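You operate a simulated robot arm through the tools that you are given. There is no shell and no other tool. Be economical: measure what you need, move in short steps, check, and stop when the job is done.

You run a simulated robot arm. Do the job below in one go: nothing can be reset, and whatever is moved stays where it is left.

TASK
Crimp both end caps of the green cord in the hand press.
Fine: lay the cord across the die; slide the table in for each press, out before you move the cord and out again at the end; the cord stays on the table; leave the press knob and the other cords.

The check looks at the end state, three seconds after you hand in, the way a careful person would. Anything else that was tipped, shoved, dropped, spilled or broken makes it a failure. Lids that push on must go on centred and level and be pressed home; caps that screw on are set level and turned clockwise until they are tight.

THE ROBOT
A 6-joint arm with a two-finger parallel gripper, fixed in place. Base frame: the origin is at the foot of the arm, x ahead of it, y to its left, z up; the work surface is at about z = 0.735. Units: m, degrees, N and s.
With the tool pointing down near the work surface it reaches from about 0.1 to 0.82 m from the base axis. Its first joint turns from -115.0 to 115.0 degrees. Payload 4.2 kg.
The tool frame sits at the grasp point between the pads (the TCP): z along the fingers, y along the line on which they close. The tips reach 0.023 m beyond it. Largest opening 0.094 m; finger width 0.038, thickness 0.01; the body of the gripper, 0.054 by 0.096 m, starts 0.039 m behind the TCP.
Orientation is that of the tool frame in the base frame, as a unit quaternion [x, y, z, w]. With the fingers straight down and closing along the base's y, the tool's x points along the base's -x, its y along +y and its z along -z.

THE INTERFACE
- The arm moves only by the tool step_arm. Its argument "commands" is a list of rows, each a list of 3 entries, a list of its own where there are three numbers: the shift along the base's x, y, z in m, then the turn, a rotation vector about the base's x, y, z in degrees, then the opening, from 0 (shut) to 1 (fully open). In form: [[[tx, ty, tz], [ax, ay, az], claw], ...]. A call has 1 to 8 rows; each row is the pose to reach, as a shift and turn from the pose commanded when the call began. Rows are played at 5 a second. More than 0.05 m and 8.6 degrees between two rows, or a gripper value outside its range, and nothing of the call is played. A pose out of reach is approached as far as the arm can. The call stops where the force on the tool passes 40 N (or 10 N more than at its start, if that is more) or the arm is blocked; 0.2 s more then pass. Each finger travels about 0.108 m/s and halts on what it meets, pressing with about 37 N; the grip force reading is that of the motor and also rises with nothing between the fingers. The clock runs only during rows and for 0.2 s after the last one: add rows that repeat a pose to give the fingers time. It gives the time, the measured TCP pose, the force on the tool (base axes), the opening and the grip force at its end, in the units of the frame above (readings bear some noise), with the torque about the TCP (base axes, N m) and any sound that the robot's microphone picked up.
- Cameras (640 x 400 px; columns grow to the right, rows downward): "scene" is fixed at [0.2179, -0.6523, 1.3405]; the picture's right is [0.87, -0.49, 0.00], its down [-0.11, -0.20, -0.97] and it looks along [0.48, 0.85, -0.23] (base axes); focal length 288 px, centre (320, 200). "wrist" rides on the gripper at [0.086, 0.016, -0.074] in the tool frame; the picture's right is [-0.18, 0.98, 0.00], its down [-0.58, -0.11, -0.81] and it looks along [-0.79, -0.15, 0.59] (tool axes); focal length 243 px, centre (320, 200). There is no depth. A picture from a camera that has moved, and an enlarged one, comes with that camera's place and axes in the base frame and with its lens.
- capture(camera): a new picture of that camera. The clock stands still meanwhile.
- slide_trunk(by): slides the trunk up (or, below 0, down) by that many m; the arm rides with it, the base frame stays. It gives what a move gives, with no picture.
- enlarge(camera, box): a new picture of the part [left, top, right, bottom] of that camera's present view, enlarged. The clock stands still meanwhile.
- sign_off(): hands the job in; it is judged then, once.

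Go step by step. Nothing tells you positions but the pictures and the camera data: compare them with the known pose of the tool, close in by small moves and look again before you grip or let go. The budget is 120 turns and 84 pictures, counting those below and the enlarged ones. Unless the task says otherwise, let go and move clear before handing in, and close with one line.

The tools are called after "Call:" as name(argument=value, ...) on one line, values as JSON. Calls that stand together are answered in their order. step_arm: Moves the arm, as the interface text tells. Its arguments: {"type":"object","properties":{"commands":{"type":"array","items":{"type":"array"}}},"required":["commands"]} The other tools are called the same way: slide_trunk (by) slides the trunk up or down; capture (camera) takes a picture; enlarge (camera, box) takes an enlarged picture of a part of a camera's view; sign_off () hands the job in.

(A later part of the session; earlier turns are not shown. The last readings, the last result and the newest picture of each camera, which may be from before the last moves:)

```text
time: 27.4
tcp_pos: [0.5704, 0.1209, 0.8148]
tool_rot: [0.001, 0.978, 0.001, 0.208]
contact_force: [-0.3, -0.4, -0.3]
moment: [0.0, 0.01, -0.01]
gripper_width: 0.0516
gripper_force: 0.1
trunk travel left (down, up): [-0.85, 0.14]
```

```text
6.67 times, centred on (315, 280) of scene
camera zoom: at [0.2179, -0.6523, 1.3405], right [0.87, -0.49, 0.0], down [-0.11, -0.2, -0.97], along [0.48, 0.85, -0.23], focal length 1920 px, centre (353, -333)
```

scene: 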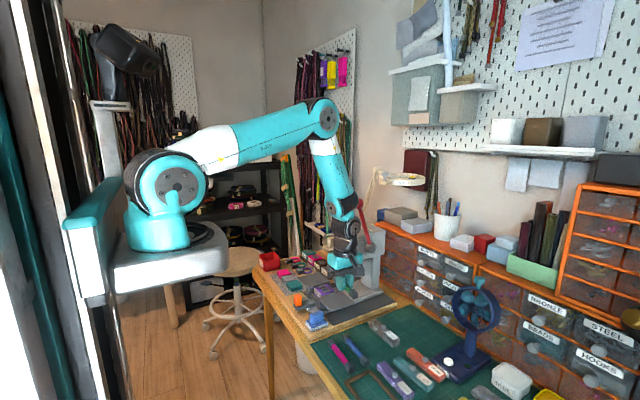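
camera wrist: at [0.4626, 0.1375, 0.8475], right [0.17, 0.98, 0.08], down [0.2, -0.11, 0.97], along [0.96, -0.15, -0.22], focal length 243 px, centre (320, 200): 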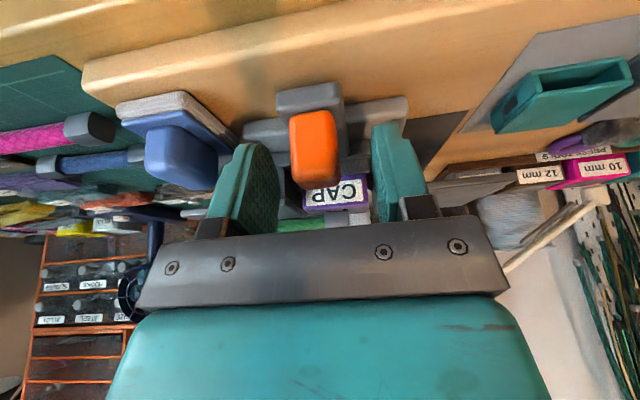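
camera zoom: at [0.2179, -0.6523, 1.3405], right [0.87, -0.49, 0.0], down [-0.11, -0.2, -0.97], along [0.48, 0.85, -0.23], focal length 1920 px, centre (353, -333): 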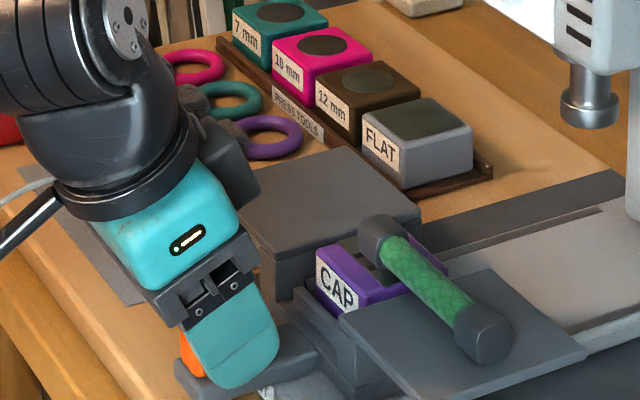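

The fingers straddle the knob, sitting slightly ahead of it. I'll shift back 7 mm and close.

Call:
step_arm(commands=[[[-0.007, 0, 0], [0, 0, 0], 0.55], [[-0.007, 0, 0], [0, 0, 0], 0.35], [[-0.007, 0, 0], [0, 0, 0], 0.15], [[-0.007, 0, 0], [0, 0, 0], 0.1], [[-0.007, 0, 0], [0, 0, 0], 0.1]])

Call:
enlarge(camera="scene", box=[270, 250, 360, 310])

```text
time: 28.6
tcp_pos: [0.5642, 0.1208, 0.8143]
tool_rot: [0.001, 0.978, 0.0, 0.208]
contact_force: [0.1, -5.9, -0.6]
moment: [-0.34, -0.63, 0.36]
gripper_width: 0.0216
gripper_force: 45.2
trunk travel left (down, up): [-0.85, 0.14]
```

```text
6.67 times, centred on (315, 280) of scene
camera zoom: at [0.2179, -0.6523, 1.3405], right [0.87, -0.49, 0.0], down [-0.11, -0.2, -0.97], along [0.48, 0.85, -0.23], focal length 1920 px, centre (353, -333)
```

zoom: 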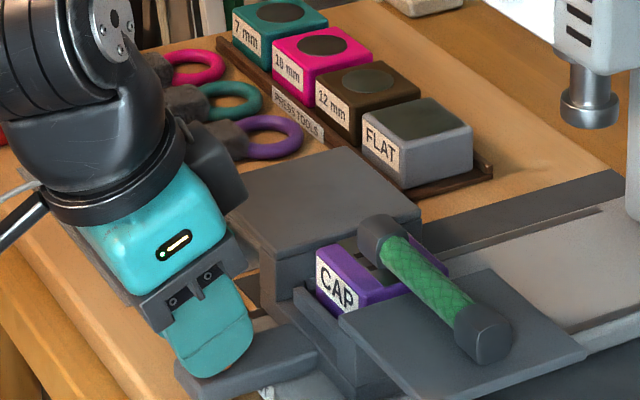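

Handle gripped. I'll slide the table in gently.

Call:
step_arm(commands=[[[0.005, 0, 0], [0, 0, 0], 0.1], [[0.012, 0, 0], [0, 0, 0], 0.1], [[0.022, 0, 0], [0, 0, 0], 0.1], [[0.032, 0, 0], [0, 0, 0], 0.1], [[0.042, 0, 0], [0, 0, 0], 0.1], [[0.052, 0, 0], [0, 0, 0], 0.1], [[0.058, 0, 0], [0, 0, 0], 0.1], [[0.06, 0, 0], [0, 0, 0], 0.1]])

Call:
enlarge(camera="scene", box=[280, 215, 400, 305])

```text
time: 30.4
tcp_pos: [0.6234, 0.1208, 0.8145]
tool_rot: [0.001, 0.978, 0.0, 0.208]
contact_force: [-2.3, -13.7, 3.2]
moment: [-0.47, 0.92, 0.28]
gripper_width: 0.022
gripper_force: 45.2
trunk travel left (down, up): [-0.85, 0.14]
```

```text
4.44 times, centred on (340, 260) of scene
camera zoom: at [0.2179, -0.6523, 1.3405], right [0.87, -0.49, 0.0], down [-0.11, -0.2, -0.97], along [0.48, 0.85, -0.23], focal length 1280 px, centre (231, -67)
```

zoom: 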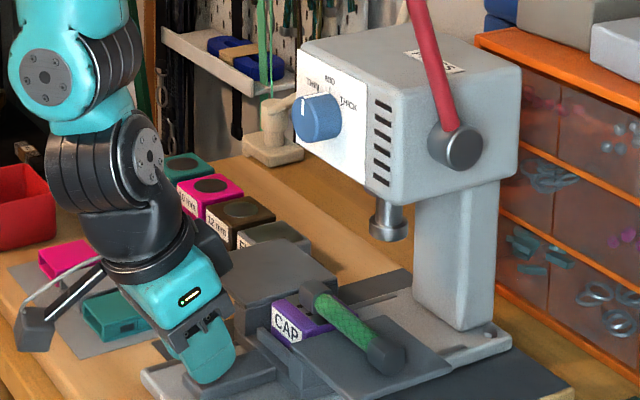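

The table slides smoothly with the cord riding on it; a small sideways force suggests the rail drifts toward -y. I'll continue with a slight -y compensation.

Call:
step_arm(commands=[[[0, -0.002, 0], [0, 0, 0], 0.1], [[0.008, -0.003, 0], [0, 0, 0], 0.1], [[0.018, -0.003, 0], [0, 0, 0], 0.1], [[0.028, -0.004, 0], [0, 0, 0], 0.1], [[0.038, -0.004, 0], [0, 0, 0], 0.1]])

Call:
enlarge(camera="scene", box=[280, 215, 400, 305])

```text
time: 31.6
tcp_pos: [0.6642, 0.1196, 0.8141]
tool_rot: [0.001, 0.978, 0.002, 0.207]
contact_force: [-1.0, 19.3, -6.5]
moment: [-0.48, 0.86, 0.33]
gripper_width: 0.022
gripper_force: 44.9
trunk travel left (down, up): [-0.85, 0.14]
```

```text
4.44 times, centred on (340, 260) of scene
camera zoom: at [0.2179, -0.6523, 1.3405], right [0.87, -0.49, 0.0], down [-0.11, -0.2, -0.97], along [0.48, 0.85, -0.23], focal length 1280 px, centre (231, -67)
```

zoom: 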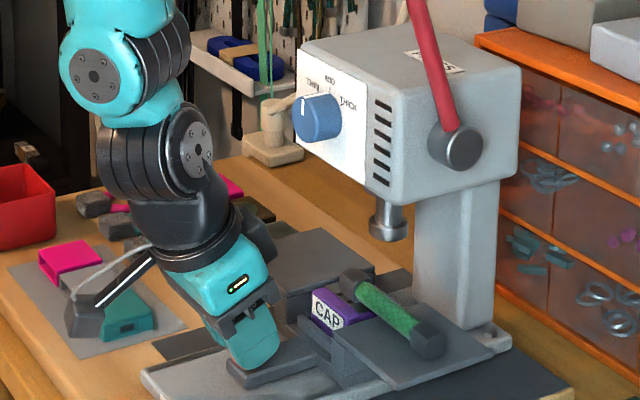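

I overcompensated, so I'll go back +2 mm in y and continue to the stop.

Call:
step_arm(commands=[[[0, 0.0022, 0], [0, 0, 0], 0.1], [[0.008, 0.0022, 0], [0, 0, 0], 0.1], [[0.016, 0.0022, 0], [0, 0, 0], 0.1], [[0.024, 0.002, 0], [0, 0, 0], 0.1], [[0.03, 0.002, 0], [0, 0, 0], 0.1], [[0.034, 0.002, 0], [0, 0, 0], 0.1], [[0.038, 0.002, 0], [0, 0, 0], 0.1]])

Call:
enlarge(camera="scene", box=[280, 215, 400, 305])

```text
time: 33.2
tcp_pos: [0.6944, 0.1197, 0.814]
tool_rot: [0.0, 0.979, 0.0, 0.204]
contact_force: [-34.0, 12.3, 15.1]
moment: [0.12, 0.34, 0.04]
gripper_width: 0.0217
gripper_force: 45.2
trunk travel left (down, up): [-0.85, 0.14]
```

```text
4.44 times, centred on (340, 260) of scene
camera zoom: at [0.2179, -0.6523, 1.3405], right [0.87, -0.49, 0.0], down [-0.11, -0.2, -0.97], along [0.48, 0.85, -0.23], focal length 1280 px, centre (231, -67)
```

zoom: 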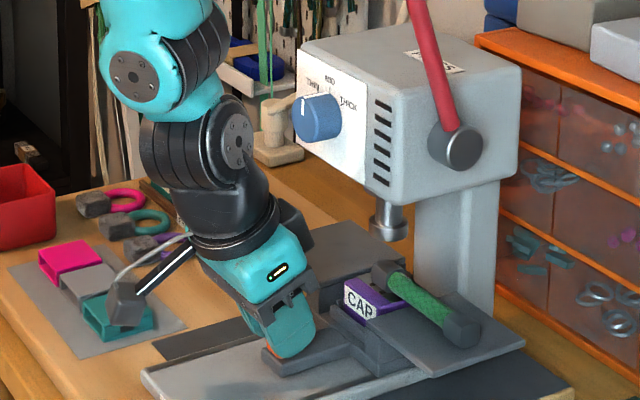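

The table hit its end stop (travel 130 mm), with the cap under the ram. I'll ease off, open, and back away.

Call:
step_arm(commands=[[[-0.006, 0, 0], [0, 0, 0], 0.1], [[-0.006, 0, 0], [0, 0, 0], 0.3], [[-0.006, 0, 0], [0, 0, 0], 0.55], [[-0.016, 0, 0.025], [0, 0, 0], 0.55], [[-0.035, 0, 0.06], [0, 0, 0], 0.55], [[-0.065, -0.01, 0.095], [0, 0, 0], 0.6], [[-0.095, -0.02, 0.13], [0, 0, 0], 0.7], [[-0.125, -0.035, 0.17], [0, 0, 0], 0.8]])

Call:
capture(camera="wrist")

Call:
enlarge(camera="scene", box=[310, 190, 430, 300])

```text
refused: row 8 steps farther than a row can; nothing moved
```

```text
37 pictures are left
camera wrist: at [0.5869, 0.1363, 0.8479], right [0.17, 0.98, 0.07], down [0.21, -0.11, 0.97], along [0.96, -0.15, -0.23], focal length 243 px, centre (320, 200)
```

wrist: 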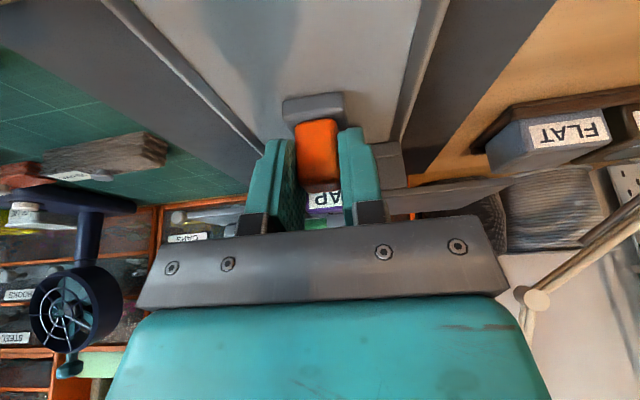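

```text
3.64 times, centred on (370, 245) of scene
camera zoom: at [0.2179, -0.6523, 1.3405], right [0.87, -0.49, 0.0], down [-0.11, -0.2, -0.97], along [0.48, 0.85, -0.23], focal length 1047 px, centre (138, 36)
```

zoom: 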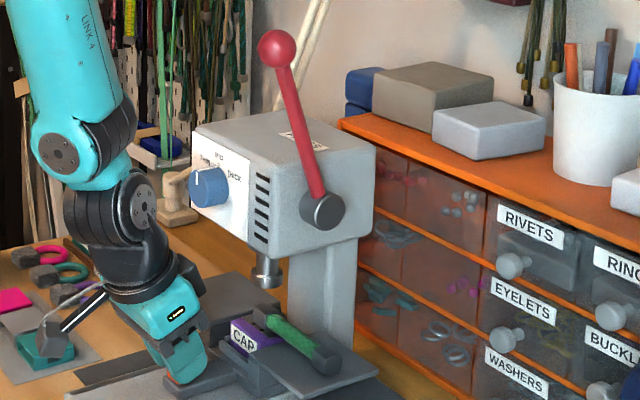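

A step was too large and nothing moved. I'll repeat with smaller steps.

Call:
step_arm(commands=[[[-0.005, 0, 0], [0, 0, 0], 0.1], [[-0.005, 0, 0], [0, 0, 0], 0.3], [[-0.005, 0, 0], [0, 0, 0], 0.55], [[-0.015, 0, 0.025], [0, 0, 0], 0.55], [[-0.035, 0, 0.055], [0, 0, 0], 0.55], [[-0.06, -0.01, 0.085], [0, 0, 0], 0.6], [[-0.085, -0.02, 0.115], [0, 0, 0], 0.7], [[-0.11, -0.03, 0.145], [0, 0, 0], 0.8]])

Call:
step_arm(commands=[[[-0.01, -0.02, 0.04], [0, 6, 0], 0.8], [[-0.02, -0.04, 0.08], [0, 12, 0], 0.8], [[-0.02, -0.04, 0.12], [0, 18, 0], 0.8], [[-0.02, -0.04, 0.16], [0, 24, 0], 0.8], [[-0.02, -0.04, 0.19], [0, 24, 0], 0.8]])

Call:
capture(camera="wrist")

Call:
enlarge(camera="scene", box=[310, 190, 430, 300])

```text
time: 35.0
tcp_pos: [0.5902, 0.089, 0.9592]
tool_rot: [0.002, 0.978, 0.0, 0.208]
contact_force: [-0.5, 0.6, -0.2]
moment: [0.05, 0.02, -0.01]
gripper_width: 0.0753
gripper_force: 0.1
trunk travel left (down, up): [-0.85, 0.14]
```

```text
time: 36.2
tcp_pos: [0.5698, 0.0492, 1.1489]
tool_rot: [0.002, 1.0, 0.0, -0.001]
contact_force: [0.4, 1.2, 0.6]
moment: [0.01, 0.03, 0.01]
gripper_width: 0.0751
gripper_force: 0.1
trunk travel left (down, up): [-0.85, 0.14]
```

```text
35 pictures are left
camera wrist: at [0.4839, 0.0657, 1.224], right [0.19, 0.98, 0.0], down [0.58, -0.11, 0.81], along [0.79, -0.15, -0.59], focal length 243 px, centre (320, 200)
```

wrist: 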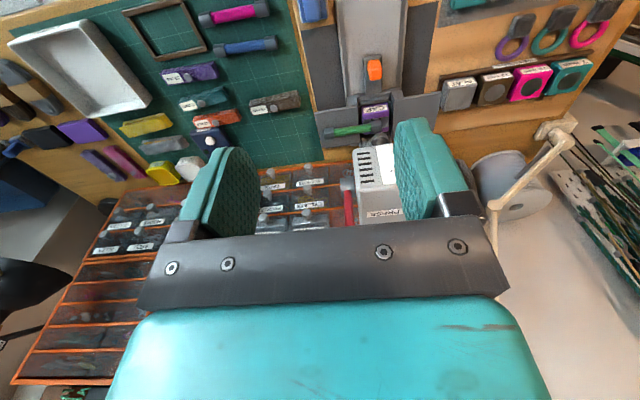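

```text
3.64 times, centred on (370, 245) of scene
camera zoom: at [0.2179, -0.6523, 1.3405], right [0.87, -0.49, 0.0], down [-0.11, -0.2, -0.97], along [0.48, 0.85, -0.23], focal length 1047 px, centre (138, 36)
```

zoom: 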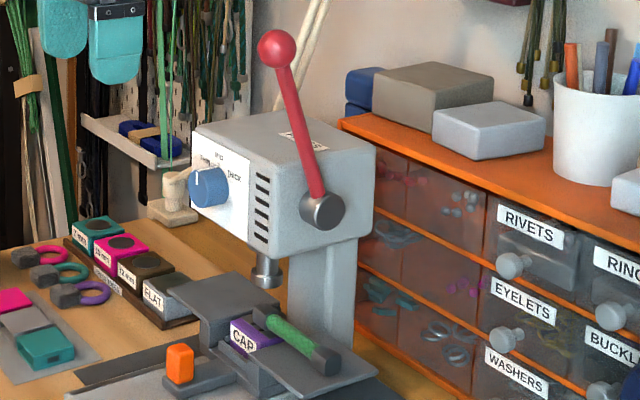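

The first cap is under the ram. The red lever ball is estimated at (0.744, 0.045, 1.127), with its pivot near (0.808, 0.965). I'll move above it to see it between the fingers.

Call:
step_arm(commands=[[[0.0, 0, 0.04], [0, 0, 0], 0.8], [[0.02, 0, 0.08], [0, 0, 0], 0.8], [[0.05, -0.003, 0.1], [0, 0, 0], 0.8], [[0.09, -0.003, 0.1], [0, 0, 0], 0.8], [[0.09, -0.003, 0.1], [0, 0, 0], 0.8]])

Call:
capture(camera="wrist")

```text
time: 37.4
tcp_pos: [0.6601, 0.0455, 1.2489]
tool_rot: [0.001, 1.0, 0.001, 0.0]
contact_force: [0.6, 0.2, -0.1]
moment: [-0.01, -0.01, -0.02]
gripper_width: 0.0752
gripper_force: 0.1
trunk travel left (down, up): [-0.85, 0.14]
```

```text
33 pictures are left
camera wrist: at [0.5746, 0.0624, 1.3238], right [0.19, 0.98, 0.0], down [0.58, -0.11, 0.81], along [0.79, -0.15, -0.59], focal length 243 px, centre (320, 200)
```

wrist: 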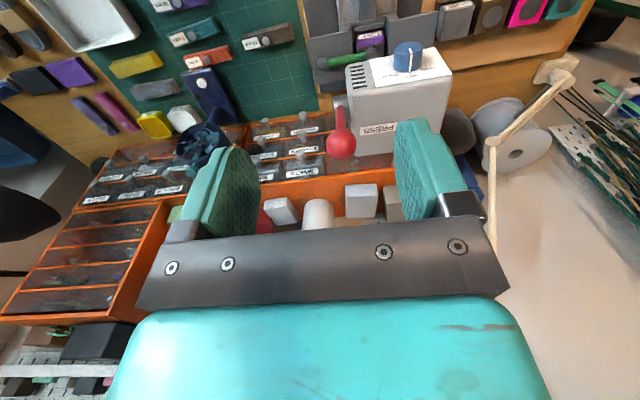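

The ball appears right where predicted, refined to (0.746, 0.052, 1.127). I'll move over it and descend.

Call:
step_arm(commands=[[[0.04, 0.003, 0], [0, 0, 0], 0.8], [[0.086, 0.007, 0], [0, 0, 0], 0.8], [[0.086, 0.007, -0.04], [0, 0, 0], 0.8], [[0.086, 0.007, -0.08], [0, 0, 0], 0.8], [[0.086, 0.007, -0.11], [0, 0, 0], 0.8], [[0.086, 0.007, -0.12], [0, 0, 0], 0.8], [[0.086, 0.007, -0.12], [0, 0, 0], 0.8]])

Call:
enlarge(camera="scene", box=[310, 170, 430, 260])

Call:
capture(camera="wrist")

```text
time: 39.0
tcp_pos: [0.7459, 0.0527, 1.128]
tool_rot: [0.001, 1.0, -0.001, 0.0]
contact_force: [-0.3, -0.5, 0.0]
moment: [-0.05, 0.02, 0.0]
gripper_width: 0.0753
gripper_force: 0.1
trunk travel left (down, up): [-0.85, 0.14]
```

```text
4.44 times, centred on (370, 215) of scene
camera zoom: at [0.2179, -0.6523, 1.3405], right [0.87, -0.49, 0.0], down [-0.11, -0.2, -0.97], along [0.48, 0.85, -0.23], focal length 1280 px, centre (98, 133)
```

zoom: 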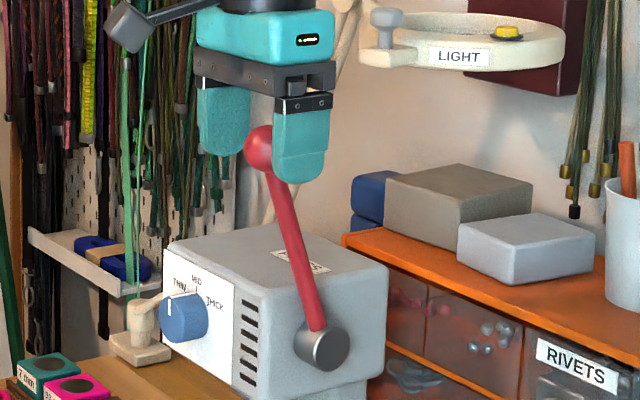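

```text
31 pictures are left
camera wrist: at [0.6605, 0.0696, 1.2034], right [0.19, 0.98, 0.0], down [0.58, -0.11, 0.81], along [0.79, -0.15, -0.59], focal length 243 px, centre (320, 200)
```

wrist: 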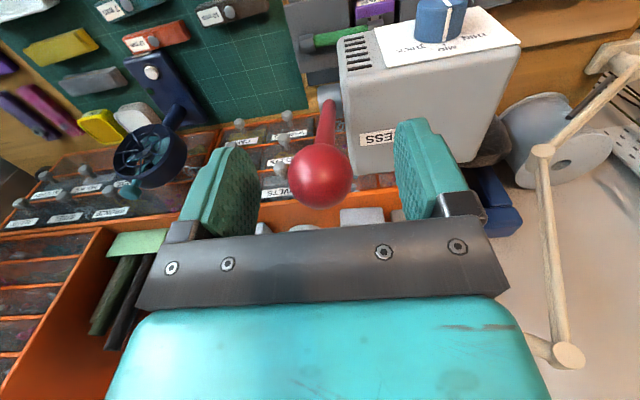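

By apparent size the ball is a bit nearer and higher, around (0.733, 0.054, 1.135). I'll shift and close on it.

Call:
step_arm(commands=[[[-0.006, 0.001, 0.004], [0, 0, 0], 0.7], [[-0.012, 0.002, 0.007], [0, 0, 0], 0.5], [[-0.012, 0.002, 0.007], [0, 0, 0], 0.3], [[-0.012, 0.002, 0.007], [0, 0, 0], 0.2], [[-0.012, 0.002, 0.007], [0, 0, 0], 0.1], [[-0.012, 0.002, 0.007], [0, 0, 0], 0.1]])

Call:
enlarge(camera="scene", box=[310, 170, 430, 260])

Call:
enlarge(camera="wrist", box=[200, 80, 440, 240])

```text
time: 40.4
tcp_pos: [0.7333, 0.0523, 1.1354]
tool_rot: [0.003, 1.0, -0.001, 0.001]
contact_force: [4.2, -28.0, -1.0]
moment: [-0.3, -0.41, -0.57]
gripper_width: 0.0329
gripper_force: 44.6
trunk travel left (down, up): [-0.85, 0.14]
```

```text
4.44 times, centred on (370, 215) of scene
camera zoom: at [0.2179, -0.6523, 1.3405], right [0.87, -0.49, 0.0], down [-0.11, -0.2, -0.97], along [0.48, 0.85, -0.23], focal length 1280 px, centre (98, 133)
```

zoom: 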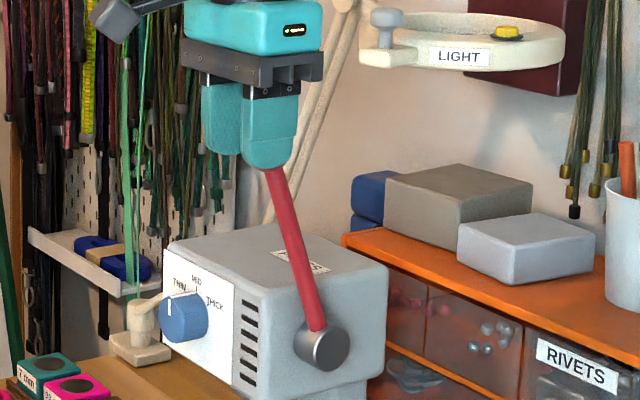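

```text
2.50 times, centred on (320, 160) of wrist
camera zoom: at [0.6493, 0.0693, 1.2106], right [0.19, 0.98, 0.0], down [0.58, -0.11, 0.81], along [0.79, -0.15, -0.59], focal length 606 px, centre (320, 300)
```

zoom: 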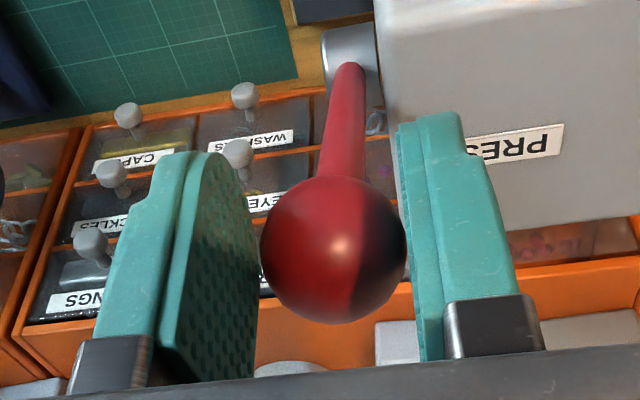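

The ball is gripped, but the side force shows it's off-centre: it sits about 4 mm to -y and somewhat toward +x. I'll open, recentre, and close again.

Call:
step_arm(commands=[[[0, 0, 0], [0, 0, 0], 0.5], [[0, 0, 0], [0, 0, 0], 0.6], [[0.01, -0.0045, -0.009], [0, 0, 0], 0.6], [[0.01, -0.0045, -0.009], [0, 0, 0], 0.4], [[0.01, -0.0045, -0.009], [0, 0, 0], 0.25], [[0.01, -0.0045, -0.009], [0, 0, 0], 0.15], [[0.01, -0.0045, -0.009], [0, 0, 0], 0.15]])

Call:
enlarge(camera="scene", box=[330, 170, 390, 230])

```text
time: 42.0
tcp_pos: [0.7444, 0.0516, 1.1273]
tool_rot: [0.0, 1.0, 0.0, 0.0]
contact_force: [-1.0, 8.6, -0.5]
moment: [0.14, 0.03, 0.22]
gripper_width: 0.0333
gripper_force: 44.8
trunk travel left (down, up): [-0.85, 0.14]
```

```text
6.67 times, centred on (360, 200) of scene
camera zoom: at [0.2179, -0.6523, 1.3405], right [0.87, -0.49, 0.0], down [-0.11, -0.2, -0.97], along [0.48, 0.85, -0.23], focal length 1920 px, centre (53, 200)
```

zoom: 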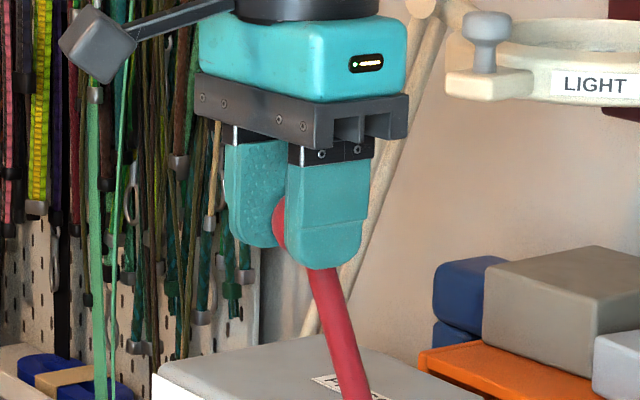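

The ball is well gripped now. I'll pull the lever along its arc (pivot about (0.808, 0.965)) in small steps.

Call:
step_arm(commands=[[[-0.007, 0, -0.003], [0, 0, 0], 0.15], [[-0.0142, 0, -0.0064], [0, 0, 0], 0.15], [[-0.021, 0, -0.01], [0, 0, 0], 0.15], [[-0.0272, 0, -0.0138], [0, 0, 0], 0.15]])

```text
time: 43.0
tcp_pos: [0.7164, 0.0514, 1.1162]
tool_rot: [0.0, 1.0, 0.001, 0.0]
contact_force: [4.4, 15.4, 11.1]
moment: [0.15, -1.37, 0.14]
gripper_width: 0.0337
gripper_force: 45.2
trunk travel left (down, up): [-0.85, 0.14]
```

The lever moves freely. The measured arc suggests the pivot is near x = 0.793, so I'll continue with that and rotate the tool along with the lever.

Call:
step_arm(commands=[[[-0.0075, 0, -0.001], [0, -6, 0], 0.15], [[-0.0148, 0, -0.0045], [0, -10, 0], 0.15], [[-0.021, 0, -0.009], [0, -13, 0], 0.15], [[-0.0272, 0, -0.0135], [0, -16, 0], 0.15], [[-0.0332, 0, -0.0185], [0, -19, 0], 0.15], [[-0.0388, 0, -0.0236], [0, -21, 0], 0.15]])

```text
time: 44.4
tcp_pos: [0.6802, 0.0524, 1.0895]
tool_rot: [0.001, 0.983, 0.0, 0.183]
contact_force: [22.4, 18.8, -22.3]
moment: [0.11, 0.42, 0.12]
gripper_width: 0.0331
gripper_force: 44.8
trunk travel left (down, up): [-0.85, 0.14]
```

There's an inward radial pull, so the radius is shorter. Refitting the circle gives a pivot near (0.784, 0.986) with R ≈ 0.147. I'll continue with that, watching forces.

Call:
step_arm(commands=[[[0.001, 0.002, -0.003], [0, 0, 0], 0.15], [[-0.0035, 0.002, -0.0075], [0, -3, 0], 0.15], [[-0.0065, 0.002, -0.011], [0, -5, 0], 0.15], [[-0.0108, 0.002, -0.016], [0, -7, 0], 0.15], [[-0.0143, 0.002, -0.021], [0, -9, 0], 0.15], [[-0.018, 0.002, -0.0265], [0, -11, 0], 0.15], [[-0.0212, 0.002, -0.0315], [0, -13, 0], 0.15]])

Call:
enlarge(camera="scene", box=[310, 190, 430, 300])

```text
time: 46.0
tcp_pos: [0.6554, 0.0515, 1.0584]
tool_rot: [0.002, 0.957, -0.001, 0.292]
contact_force: [-10.3, -3.4, 3.4]
moment: [-0.13, 1.21, 0.02]
gripper_width: 0.0329
gripper_force: 44.6
trunk travel left (down, up): [-0.85, 0.14]
```

```text
3.64 times, centred on (370, 245) of scene
camera zoom: at [0.2179, -0.6523, 1.3405], right [0.87, -0.49, 0.0], down [-0.11, -0.2, -0.97], along [0.48, 0.85, -0.23], focal length 1047 px, centre (138, 36)
```

zoom: 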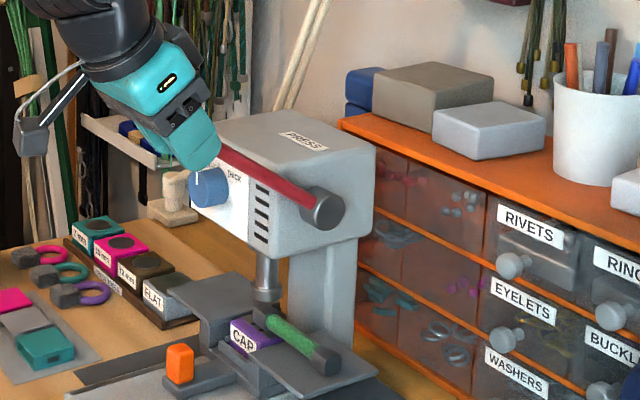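

The ram is coming down and is almost on the cap. I'll continue to pull.

Call:
step_arm(commands=[[[-0.0045, 0.002, -0.005], [0, 0, 0], 0.15], [[-0.0075, 0.002, -0.0104], [0, -2, 0], 0.15], [[-0.0102, 0.002, -0.0162], [0, -3, 0], 0.15], [[-0.0125, 0.002, -0.0223], [0, -4, 0], 0.15], [[-0.0145, 0.002, -0.0285], [0, -5, 0], 0.15], [[-0.0162, 0.002, -0.0346], [0, -6, 0], 0.15]])

Call:
enlarge(camera="scene", box=[310, 190, 430, 300])

```text
time: 47.4
tcp_pos: [0.6387, 0.0523, 1.025]
tool_rot: [0.001, 0.94, -0.002, 0.342]
contact_force: [-11.8, -28.8, 16.1]
moment: [-0.16, -1.04, -0.37]
gripper_width: 0.0332
gripper_force: 44.9
trunk travel left (down, up): [-0.85, 0.14]
```

```text
3.64 times, centred on (370, 245) of scene
camera zoom: at [0.2179, -0.6523, 1.3405], right [0.87, -0.49, 0.0], down [-0.11, -0.2, -0.97], along [0.48, 0.85, -0.23], focal length 1047 px, centre (138, 36)
```

zoom: 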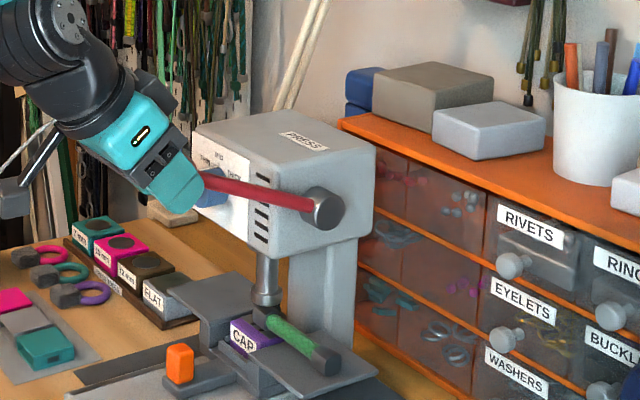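

The ram is touching the cap. I'll remove the doubled-up y offset and continue to press.

Call:
step_arm(commands=[[[0, -0.0025, 0], [0, 0, 0], 0.15], [[-0.001, -0.0025, -0.004], [0, 0, 0], 0.15], [[-0.002, -0.0025, -0.008], [0, -1, 0], 0.15], [[-0.0025, -0.0025, -0.0125], [0, -2, 0], 0.15], [[-0.003, -0.0025, -0.017], [0, -3, 0], 0.15], [[-0.0035, -0.0025, -0.021], [0, -3, 0], 0.15]])

Call:
enlarge(camera="scene", box=[310, 190, 430, 300])

```text
time: 48.8
tcp_pos: [0.6351, 0.0505, 1.0036]
tool_rot: [0.001, 0.93, 0.001, 0.367]
contact_force: [-24.5, -11.4, 16.7]
moment: [-0.04, -0.7, -0.18]
gripper_width: 0.0333
gripper_force: 44.9
trunk travel left (down, up): [-0.85, 0.14]
```

```text
3.64 times, centred on (370, 245) of scene
camera zoom: at [0.2179, -0.6523, 1.3405], right [0.87, -0.49, 0.0], down [-0.11, -0.2, -0.97], along [0.48, 0.85, -0.23], focal length 1047 px, centre (138, 36)
```

zoom: 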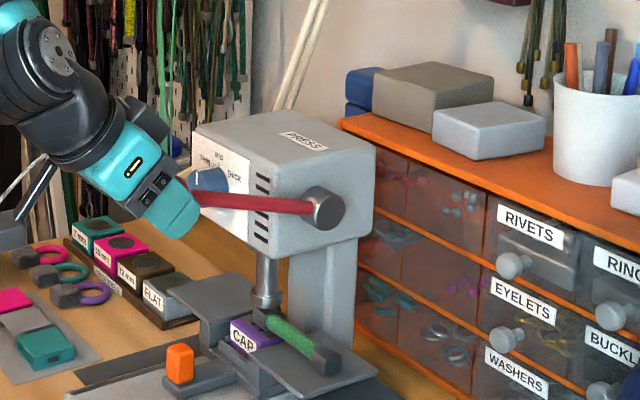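

Pressing progresses. I'll correct x outward slightly and continue down.

Call:
step_arm(commands=[[[-0.003, -0.001, -0.001], [0, 0, 0], 0.15], [[-0.003, -0.001, -0.005], [0, 0, 0], 0.15], [[-0.0032, -0.001, -0.009], [0, 0, 0], 0.15], [[-0.0034, -0.001, -0.013], [0, 0, 0], 0.15], [[-0.0034, -0.001, -0.017], [0, 0, 0], 0.15], [[-0.0034, -0.001, -0.021], [0, 0, 0], 0.15]])

```text
time: 50.2
tcp_pos: [0.6321, 0.0528, 0.9807]
tool_rot: [0.001, 0.93, 0.001, 0.367]
contact_force: [-11.4, 6.1, 14.7]
moment: [0.03, -1.07, 0.12]
gripper_width: 0.0335
gripper_force: 45.1
trunk travel left (down, up): [-0.85, 0.14]
```

Call:
step_arm(commands=[[[-0.001, 0, -0.004], [0, 0, 0], 0.15], [[-0.0005, 0, -0.009], [0, 0, 0], 0.15], [[0, 0, -0.014], [0, 0, 0], 0.15], [[0.001, 0, -0.019], [0, 0, 0], 0.15], [[0.002, 0, -0.024], [0, 0, 0], 0.15]])

Call:
enlarge(camera="scene", box=[310, 190, 430, 300])

```text
time: 51.4
tcp_pos: [0.6352, 0.0522, 0.9596]
tool_rot: [0.0, 0.929, 0.001, 0.369]
contact_force: [-9.7, 8.4, 31.7]
moment: [-0.12, -0.33, 0.06]
gripper_width: 0.0332
gripper_force: 44.5
trunk travel left (down, up): [-0.85, 0.14]
```

```text
3.64 times, centred on (370, 245) of scene
camera zoom: at [0.2179, -0.6523, 1.3405], right [0.87, -0.49, 0.0], down [-0.11, -0.2, -0.97], along [0.48, 0.85, -0.23], focal length 1047 px, centre (138, 36)
```

zoom: 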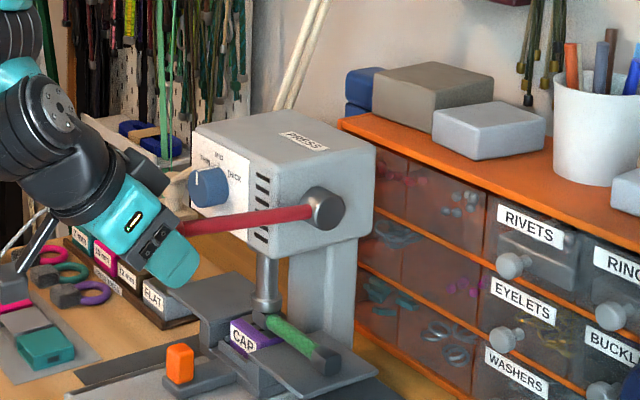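

Resistance is rising (32 N). One more push will tell whether this is the end of the stroke.

Call:
step_arm(commands=[[[0.001, 0, -0.004], [0, 0, 0], 0.15], [[0.002, 0, -0.008], [0, 0, 0], 0.15], [[0.003, 0, -0.012], [0, 0, 0], 0.15]])

Call:
enlarge(camera="scene", box=[340, 250, 400, 300])

```text
time: 52.2
tcp_pos: [0.6374, 0.0518, 0.9433]
tool_rot: [0.001, 0.931, 0.0, 0.365]
contact_force: [-8.0, 14.5, 15.9]
moment: [-0.29, 0.04, 0.08]
gripper_width: 0.0323
gripper_force: 44.8
trunk travel left (down, up): [-0.85, 0.14]
```

```text
8.00 times, centred on (370, 275) of scene
camera zoom: at [0.2179, -0.6523, 1.3405], right [0.87, -0.49, 0.0], down [-0.11, -0.2, -0.97], along [0.48, 0.85, -0.23], focal length 2304 px, centre (-80, -400)
```

zoom: 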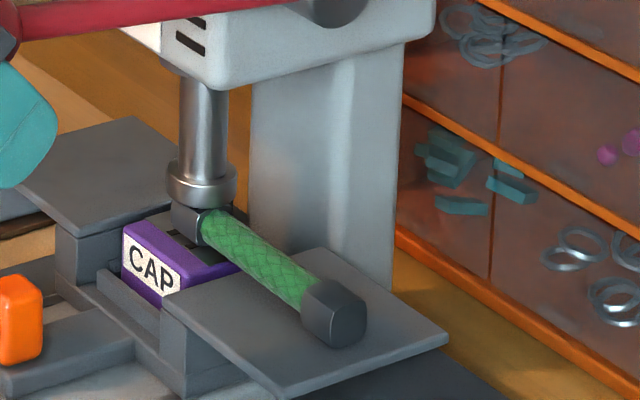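

The lever moved on with less force, so the cap is crimping. I'll keep going to the hard stop.

Call:
step_arm(commands=[[[0.001, -0.001, -0.004], [0, 0, 0], 0.15], [[0.0025, -0.001, -0.009], [0, 0, 0], 0.15], [[0.004, -0.001, -0.014], [0, 0, 0], 0.15], [[0.006, -0.001, -0.019], [0, 0, 0], 0.15]])

```text
time: 52.7
tcp_pos: [0.6342, 0.0524, 0.9398]
tool_rot: [-0.002, 0.931, 0.002, 0.364]
contact_force: [-23.8, 9.9, 16.9]
moment: [-0.26, -0.73, 0.05]
gripper_width: 0.0286
gripper_force: 45.1
trunk travel left (down, up): [-0.85, 0.14]
stopped in row 2: the force on the tool passed its limit at 47 N (the readings are from after the stop); the commanded pose is now the measured one
```

Call:
enlarge(camera="scene", box=[310, 200, 410, 300])

```text
4.00 times, centred on (360, 250) of scene
camera zoom: at [0.2179, -0.6523, 1.3405], right [0.87, -0.49, 0.0], down [-0.11, -0.2, -0.97], along [0.48, 0.85, -0.23], focal length 1152 px, centre (160, 0)
```

zoom: 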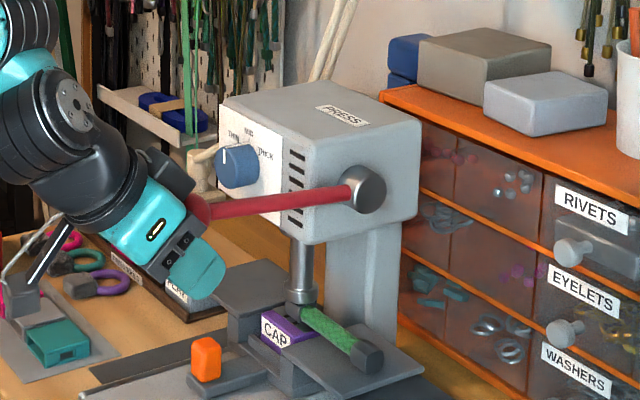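

The fingers slid down off the ball while the lever resisted at about 30 N. I'll open, back off, and push down on the ball from above with closed fingers to be sure of a full stroke.

Call:
step_arm(commands=[[[0, 0, 0], [0, 0, 0], 0.4], [[0, 0, 0], [0, 0, 0], 0.75], [[-0.02, 0, 0.02], [0, 5, 0], 0.75], [[-0.045, 0, 0.045], [0, 10, 0], 0.75], [[-0.065, 0, 0.075], [0, 16, 0], 0.75], [[-0.075, 0, 0.11], [0, 22, 0], 0.75], [[-0.075, 0, 0.14], [0, 28, 0], 0.5]])

Call:
enlarge(camera="scene", box=[310, 190, 410, 300])

Call:
capture(camera="wrist")

```text
time: 54.3
tcp_pos: [0.562, 0.0517, 1.0793]
tool_rot: [-0.001, 0.992, 0.001, 0.127]
contact_force: [-0.2, 0.5, -0.7]
moment: [-0.02, 0.02, 0.04]
gripper_width: 0.0469
gripper_force: 0.0
trunk travel left (down, up): [-0.85, 0.14]
```

```text
3.64 times, centred on (360, 245) of scene
camera zoom: at [0.2179, -0.6523, 1.3405], right [0.87, -0.49, 0.0], down [-0.11, -0.2, -0.97], along [0.48, 0.85, -0.23], focal length 1047 px, centre (174, 36)
```

zoom: 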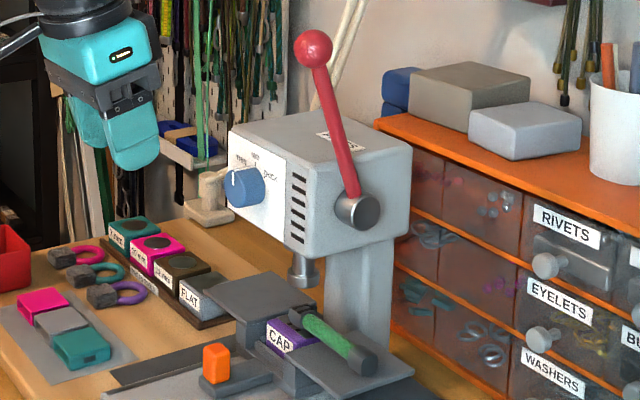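

```text
20 pictures are left
camera wrist: at [0.4605, 0.0673, 1.1293], right [0.18, 0.98, 0.05], down [0.36, -0.11, 0.93], along [0.92, -0.15, -0.37], focal length 243 px, centre (320, 200)
```

wrist: 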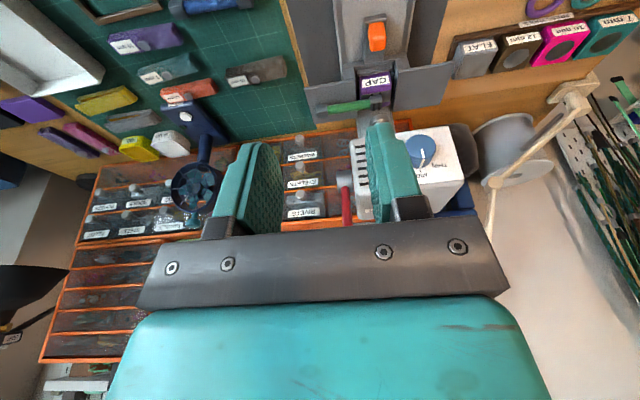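

The lever sprang back by itself. I'll check the crimped cap closely.

Call:
enlarge(camera="scene", box=[345, 260, 385, 290])

```text
13.33 times, centred on (365, 275) of scene
camera zoom: at [0.2179, -0.6523, 1.3405], right [0.87, -0.49, 0.0], down [-0.11, -0.2, -0.97], along [0.48, 0.85, -0.23], focal length 3839 px, centre (-280, -800)
```

zoom: 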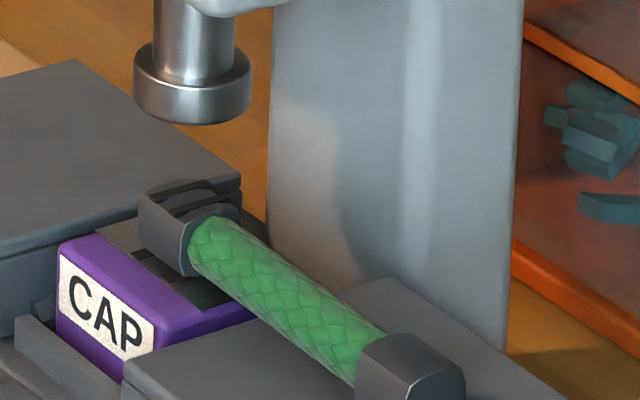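

The cap clearly shows the two crimp grooves, so the first press worked. Now I'll return to the orange handle to slide the table out.

Call:
step_arm(commands=[[[0.005, 0.02, -0.04], [0, -4, 0], 0.55], [[0.01, 0.04, -0.08], [0, -9.4, 0], 0.55], [[0.03, 0.06, -0.12], [0, -9.4, 0], 0.55], [[0.06, 0.0678, -0.155], [0, -9.4, 0], 0.55], [[0.0995, 0.0678, -0.184], [0, -9.4, 0], 0.55], [[0.115, 0.0678, -0.225], [0, -9.4, 0], 0.55], [[0.132, 0.0678, -0.265], [0, -9.4, 0], 0.55], [[0.132, 0.0678, -0.265], [0, -9.4, 0], 0.55]])

Call:
capture(camera="wrist")

```text
time: 56.1
tcp_pos: [0.6952, 0.1186, 0.813]
tool_rot: [0.0, 0.978, 0.0, 0.209]
contact_force: [-0.1, 0.3, -0.2]
moment: [-0.02, 0.01, -0.02]
gripper_width: 0.0518
gripper_force: 0.0
trunk travel left (down, up): [-0.85, 0.14]
```

```text
18 pictures are left
camera wrist: at [0.5868, 0.1353, 0.8457], right [0.17, 0.98, 0.08], down [0.2, -0.11, 0.97], along [0.97, -0.15, -0.22], focal length 243 px, centre (320, 200)
```

wrist: 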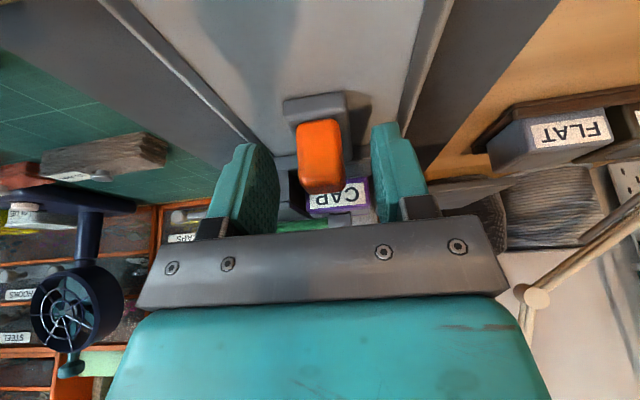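

The knob is between the fingers. I'll grip and slide the table out gently.

Call:
step_arm(commands=[[[0, 0, 0], [0, 0, 0], 0.3], [[0, 0, 0], [0, 0, 0], 0.1], [[0, 0, 0], [0, 0, 0], 0.1], [[-0.005, 0, 0], [0, 0, 0], 0.1], [[-0.013, 0, 0], [0, 0, 0], 0.1], [[-0.023, 0, 0], [0, 0, 0], 0.1], [[-0.033, 0, 0], [0, 0, 0], 0.1], [[-0.043, 0, 0], [0, 0, 0], 0.1]])

Call:
step_arm(commands=[[[-0.01, 0.0005, 0], [0, 0, 0], 0.1], [[-0.02, 0.0005, 0], [0, 0, 0], 0.1], [[-0.03, 0.001, 0], [0, 0, 0], 0.1], [[-0.04, 0.001, 0], [0, 0, 0], 0.1], [[-0.05, 0.001, 0], [0, 0, 0], 0.1], [[-0.06, 0.001, 0], [0, 0, 0], 0.1], [[-0.07, 0.001, 0], [0, 0, 0], 0.1]])

```text
time: 57.9
tcp_pos: [0.6522, 0.1197, 0.813]
tool_rot: [-0.002, 0.978, 0.001, 0.209]
contact_force: [2.4, 15.4, -14.7]
moment: [-0.12, -0.81, -0.23]
gripper_width: 0.0218
gripper_force: 45.3
trunk travel left (down, up): [-0.85, 0.14]
```

```text
time: 59.5
tcp_pos: [0.5815, 0.1195, 0.8129]
tool_rot: [0.0, 0.978, 0.0, 0.209]
contact_force: [1.5, 12.6, -13.5]
moment: [-0.05, 0.65, -0.23]
gripper_width: 0.0216
gripper_force: 45.3
trunk travel left (down, up): [-0.85, 0.14]
```

Call:
step_arm(commands=[[[-0.008, 0.001, 0], [0, 0, 0], 0.1], [[-0.014, 0.001, 0], [0, 0, 0], 0.1], [[-0.018, 0.001, 0], [0, 0, 0], 0.1], [[-0.021, 0.001, 0], [0, 0, 0], 0.1]])

Call:
enlarge(camera="scene", box=[280, 245, 380, 310])

```text
time: 60.5
tcp_pos: [0.5649, 0.1194, 0.8136]
tool_rot: [0.001, 0.977, -0.001, 0.212]
contact_force: [31.4, -2.7, -19.0]
moment: [-0.37, -0.33, 0.2]
gripper_width: 0.0216
gripper_force: 45.1
trunk travel left (down, up): [-0.85, 0.14]
```

```text
6.15 times, centred on (330, 278) of scene
camera zoom: at [0.2179, -0.6523, 1.3405], right [0.87, -0.49, 0.0], down [-0.11, -0.2, -0.97], along [0.48, 0.85, -0.23], focal length 1772 px, centre (258, -277)
```

zoom: 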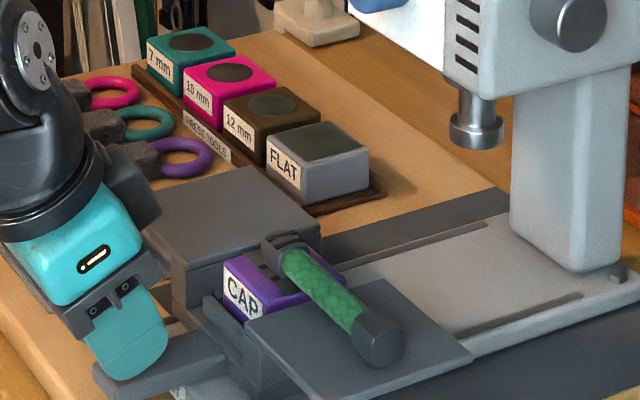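

The table is at its out stop and the cord is still in place. I'll release, rise, and turn the tool back to close along x.

Call:
step_arm(commands=[[[0.003, 0, 0], [0, 0, 0], 0.1], [[0.003, 0, 0], [0, 0, 0], 0.35], [[0.003, 0, 0], [0, 0, 0], 0.55], [[-0.01, 0, 0.03], [0, 0, 0], 0.55], [[-0.03, 0, 0.065], [0, 6, 0], 0.5], [[-0.04, -0.01, 0.1], [0, 13, 0], 0.4], [[-0.04, -0.03, 0.13], [0, 20, 0], 0.3], [[-0.04, -0.05, 0.16], [0, 24.2, 0], 0.28]])

Call:
step_arm(commands=[[[0.005, 0, 0], [0, 0, 8.5], 0.28], [[0.01, 0, 0], [0, 0, 17], 0.28], [[0.02, 0, 0], [0, 0, 25.5], 0.28], [[0.03, 0, 0], [0, 0, 34], 0.28], [[0.04, 0, 0], [0, 0, 42.5], 0.28], [[0.05, 0, 0], [0, 0, 51], 0.28], [[0.06, 0, 0], [0, 0, 59.5], 0.28], [[0.07, 0, 0], [0, 0, 68], 0.28]])

Call:
step_arm(commands=[[[0.02, 0, 0], [0, 0, 8.5], 0.28], [[0.04, 0, -0.01], [0, 0, 17], 0.28], [[0.06, 0, -0.03], [0, 0, 22], 0.28], [[0.075, 0, -0.05], [0, 0, 22], 0.28], [[0.075, 0, -0.05], [0, 0, 22], 0.28]])

Call:
capture(camera="wrist")

```text
time: 62.3
tcp_pos: [0.5205, 0.0714, 0.9734]
tool_rot: [-0.001, 1.0, 0.002, -0.002]
contact_force: [0.1, 1.5, 0.5]
moment: [-0.02, 0.01, -0.02]
gripper_width: 0.0262
gripper_force: 0.0
trunk travel left (down, up): [-0.85, 0.14]
```

```text
time: 64.1
tcp_pos: [0.5908, 0.0719, 0.9736]
tool_rot: [-0.56, 0.829, 0.0, -0.001]
contact_force: [-0.2, 0.7, -0.7]
moment: [-0.03, -0.02, -0.01]
gripper_width: 0.0264
gripper_force: 0.1
trunk travel left (down, up): [-0.85, 0.14]
```

```text
time: 65.3
tcp_pos: [0.6656, 0.07, 0.9246]
tool_rot: [-0.707, 0.707, 0.0, -0.001]
contact_force: [-0.4, -0.4, 0.1]
moment: [0.01, 0.01, -0.02]
gripper_width: 0.0262
gripper_force: 0.0
trunk travel left (down, up): [-0.85, 0.14]
```

```text
16 pictures are left
camera wrist: at [0.6513, -0.0156, 0.9983], right [-0.98, 0.18, 0.0], down [0.11, 0.58, 0.81], along [0.15, 0.79, -0.59], focal length 243 px, centre (320, 200)
```

wrist: 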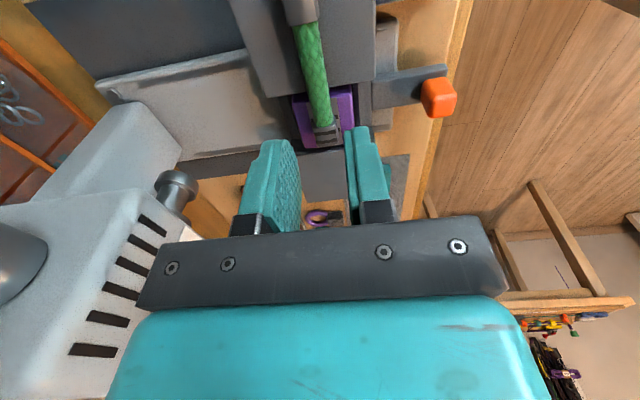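

The cord lies straight at x ≈ 0.673. I'll centre on it, lower to the same height as before, and grip.

Call:
step_arm(commands=[[[0.0065, 0.0035, 0], [0, 0, 0], 0.28], [[0.0065, 0.0035, -0.04], [0, 0, 0], 0.28], [[0.0065, 0.0035, -0.075], [0, 0, 0], 0.28], [[0.0065, 0.0035, -0.085], [0, 0, 0], 0.28], [[0.0065, 0.0035, -0.0885], [0, 0, 0], 0.28], [[0.0065, 0.0035, -0.0885], [0, 0, 0], 0.28]])

Call:
enlarge(camera="wrist", box=[200, 0, 440, 240])

```text
time: 66.7
tcp_pos: [0.6725, 0.0741, 0.835]
tool_rot: [0.708, -0.706, 0.0, 0.001]
contact_force: [-0.3, -0.3, -0.1]
moment: [-0.01, -0.01, 0.01]
gripper_width: 0.0263
gripper_force: 0.1
trunk travel left (down, up): [-0.85, 0.14]
```

```text
1.67 times, centred on (320, 120) of wrist
camera zoom: at [0.657, -0.0116, 0.9097], right [-0.98, 0.18, 0.0], down [0.11, 0.58, 0.81], along [0.15, 0.79, -0.59], focal length 404 px, centre (320, 333)
```

zoom: 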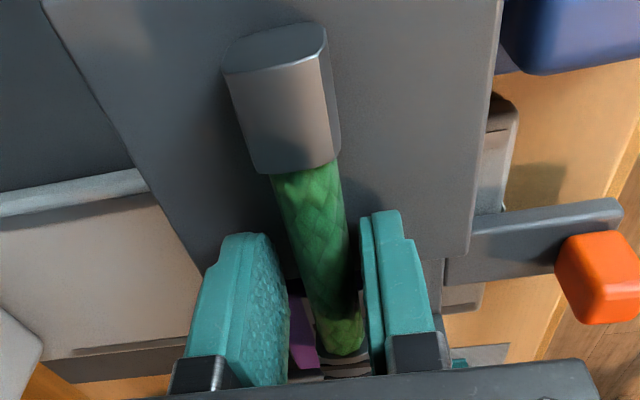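

Good. I'll close, lift 25 mm, and shift along +y by 95.5 mm.

Call:
step_arm(commands=[[[0, 0, 0], [0, 0, 0], 0.15], [[0, 0, 0], [0, 0, 0], 0], [[0, 0, 0], [0, 0, 0], 0], [[0, 0, 0], [0, 0, 0], 0], [[0, 0, 0.004], [0, 0, 0], 0], [[0, 0, 0.012], [0, 0, 0], 0], [[0, 0, 0.025], [0, 0, 0], 0]])

Call:
step_arm(commands=[[[0, 0.02, 0.005], [0, 0, 0], 0], [[0, 0.045, 0.005], [0, 0, 0], 0], [[0, 0.07, 0.005], [0, 0, 0], 0], [[-0.001, 0.09, 0.005], [0, 0, 0], 0], [[-0.001, 0.0955, 0.005], [0, 0, 0], 0], [[-0.001, 0.0955, 0.0], [0, 0, 0], 0]])

Call:
capture(camera="wrist")

Call:
enlarge(camera="scene", box=[290, 240, 380, 310])

```text
time: 68.3
tcp_pos: [0.6722, 0.0749, 0.8604]
tool_rot: [0.707, -0.707, 0.0, 0.001]
contact_force: [-0.4, 0.1, -0.6]
moment: [0.0, 0.01, -0.02]
gripper_width: 0.0151
gripper_force: 37.3
trunk travel left (down, up): [-0.85, 0.14]
```

```text
time: 69.7
tcp_pos: [0.6718, 0.1701, 0.8604]
tool_rot: [-0.707, 0.707, 0.001, -0.001]
contact_force: [0.0, 0.1, -0.7]
moment: [0.02, 0.01, 0.0]
gripper_width: 0.015
gripper_force: 36.3
trunk travel left (down, up): [-0.85, 0.14]
```

```text
14 pictures are left
camera wrist: at [0.6563, 0.0841, 0.9343], right [-0.98, 0.18, 0.0], down [0.11, 0.58, 0.81], along [0.15, 0.79, -0.59], focal length 243 px, centre (320, 200)
```

wrist: 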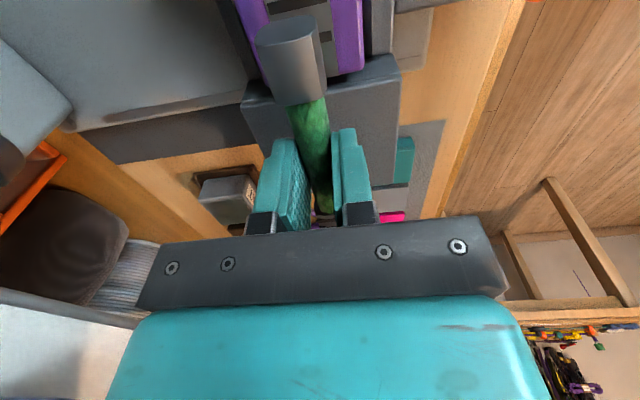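

```text
5.71 times, centred on (335, 275) of scene
camera zoom: at [0.2179, -0.6523, 1.3405], right [0.87, -0.49, 0.0], down [-0.11, -0.2, -0.97], along [0.48, 0.85, -0.23], focal length 1645 px, centre (234, -229)
```

zoom: 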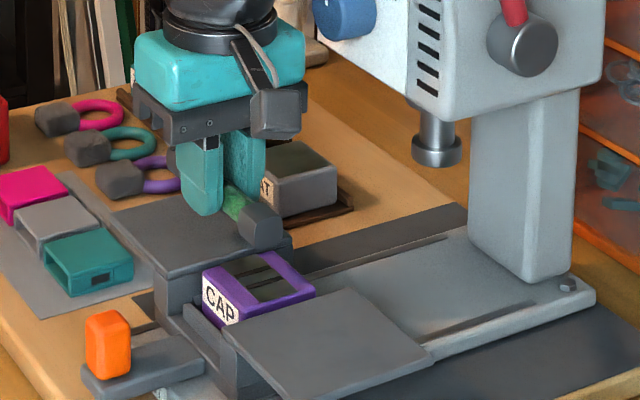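

Positioned over the die. I'll lower gently.

Call:
step_arm(commands=[[[0, 0, -0.01], [0, 0, 0], 0], [[0, 0, -0.018], [0, 0, 0], 0], [[0, 0, -0.023], [0, 0, 0], 0], [[0, 0, -0.025], [0, 0, 0], 0], [[0, 0, -0.025], [0, 0, 0], 0]])

Call:
enlarge(camera="wrist", box=[220, 0, 420, 130])

```text
time: 70.9
tcp_pos: [0.6727, 0.1707, 0.8347]
tool_rot: [0.707, -0.707, 0.001, 0.001]
contact_force: [-0.4, -0.2, 7.3]
moment: [-0.39, -0.02, -0.02]
gripper_width: 0.0149
gripper_force: 37.1
trunk travel left (down, up): [-0.85, 0.14]
```

```text
3.08 times, centred on (320, 65) of wrist
camera zoom: at [0.6562, 0.0841, 0.91], right [-0.98, 0.18, 0.0], down [0.11, 0.58, 0.81], along [0.15, 0.79, -0.59], focal length 746 px, centre (320, 615)
```

zoom: 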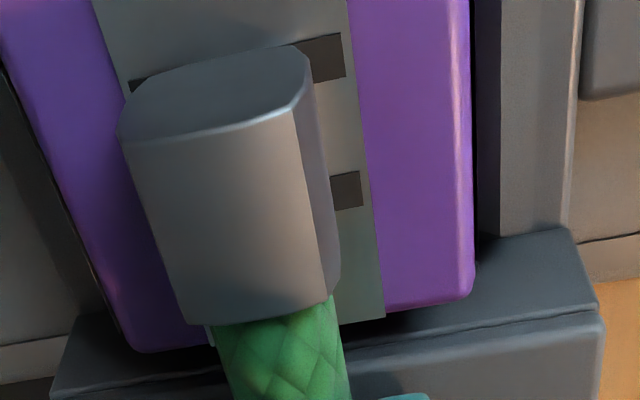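

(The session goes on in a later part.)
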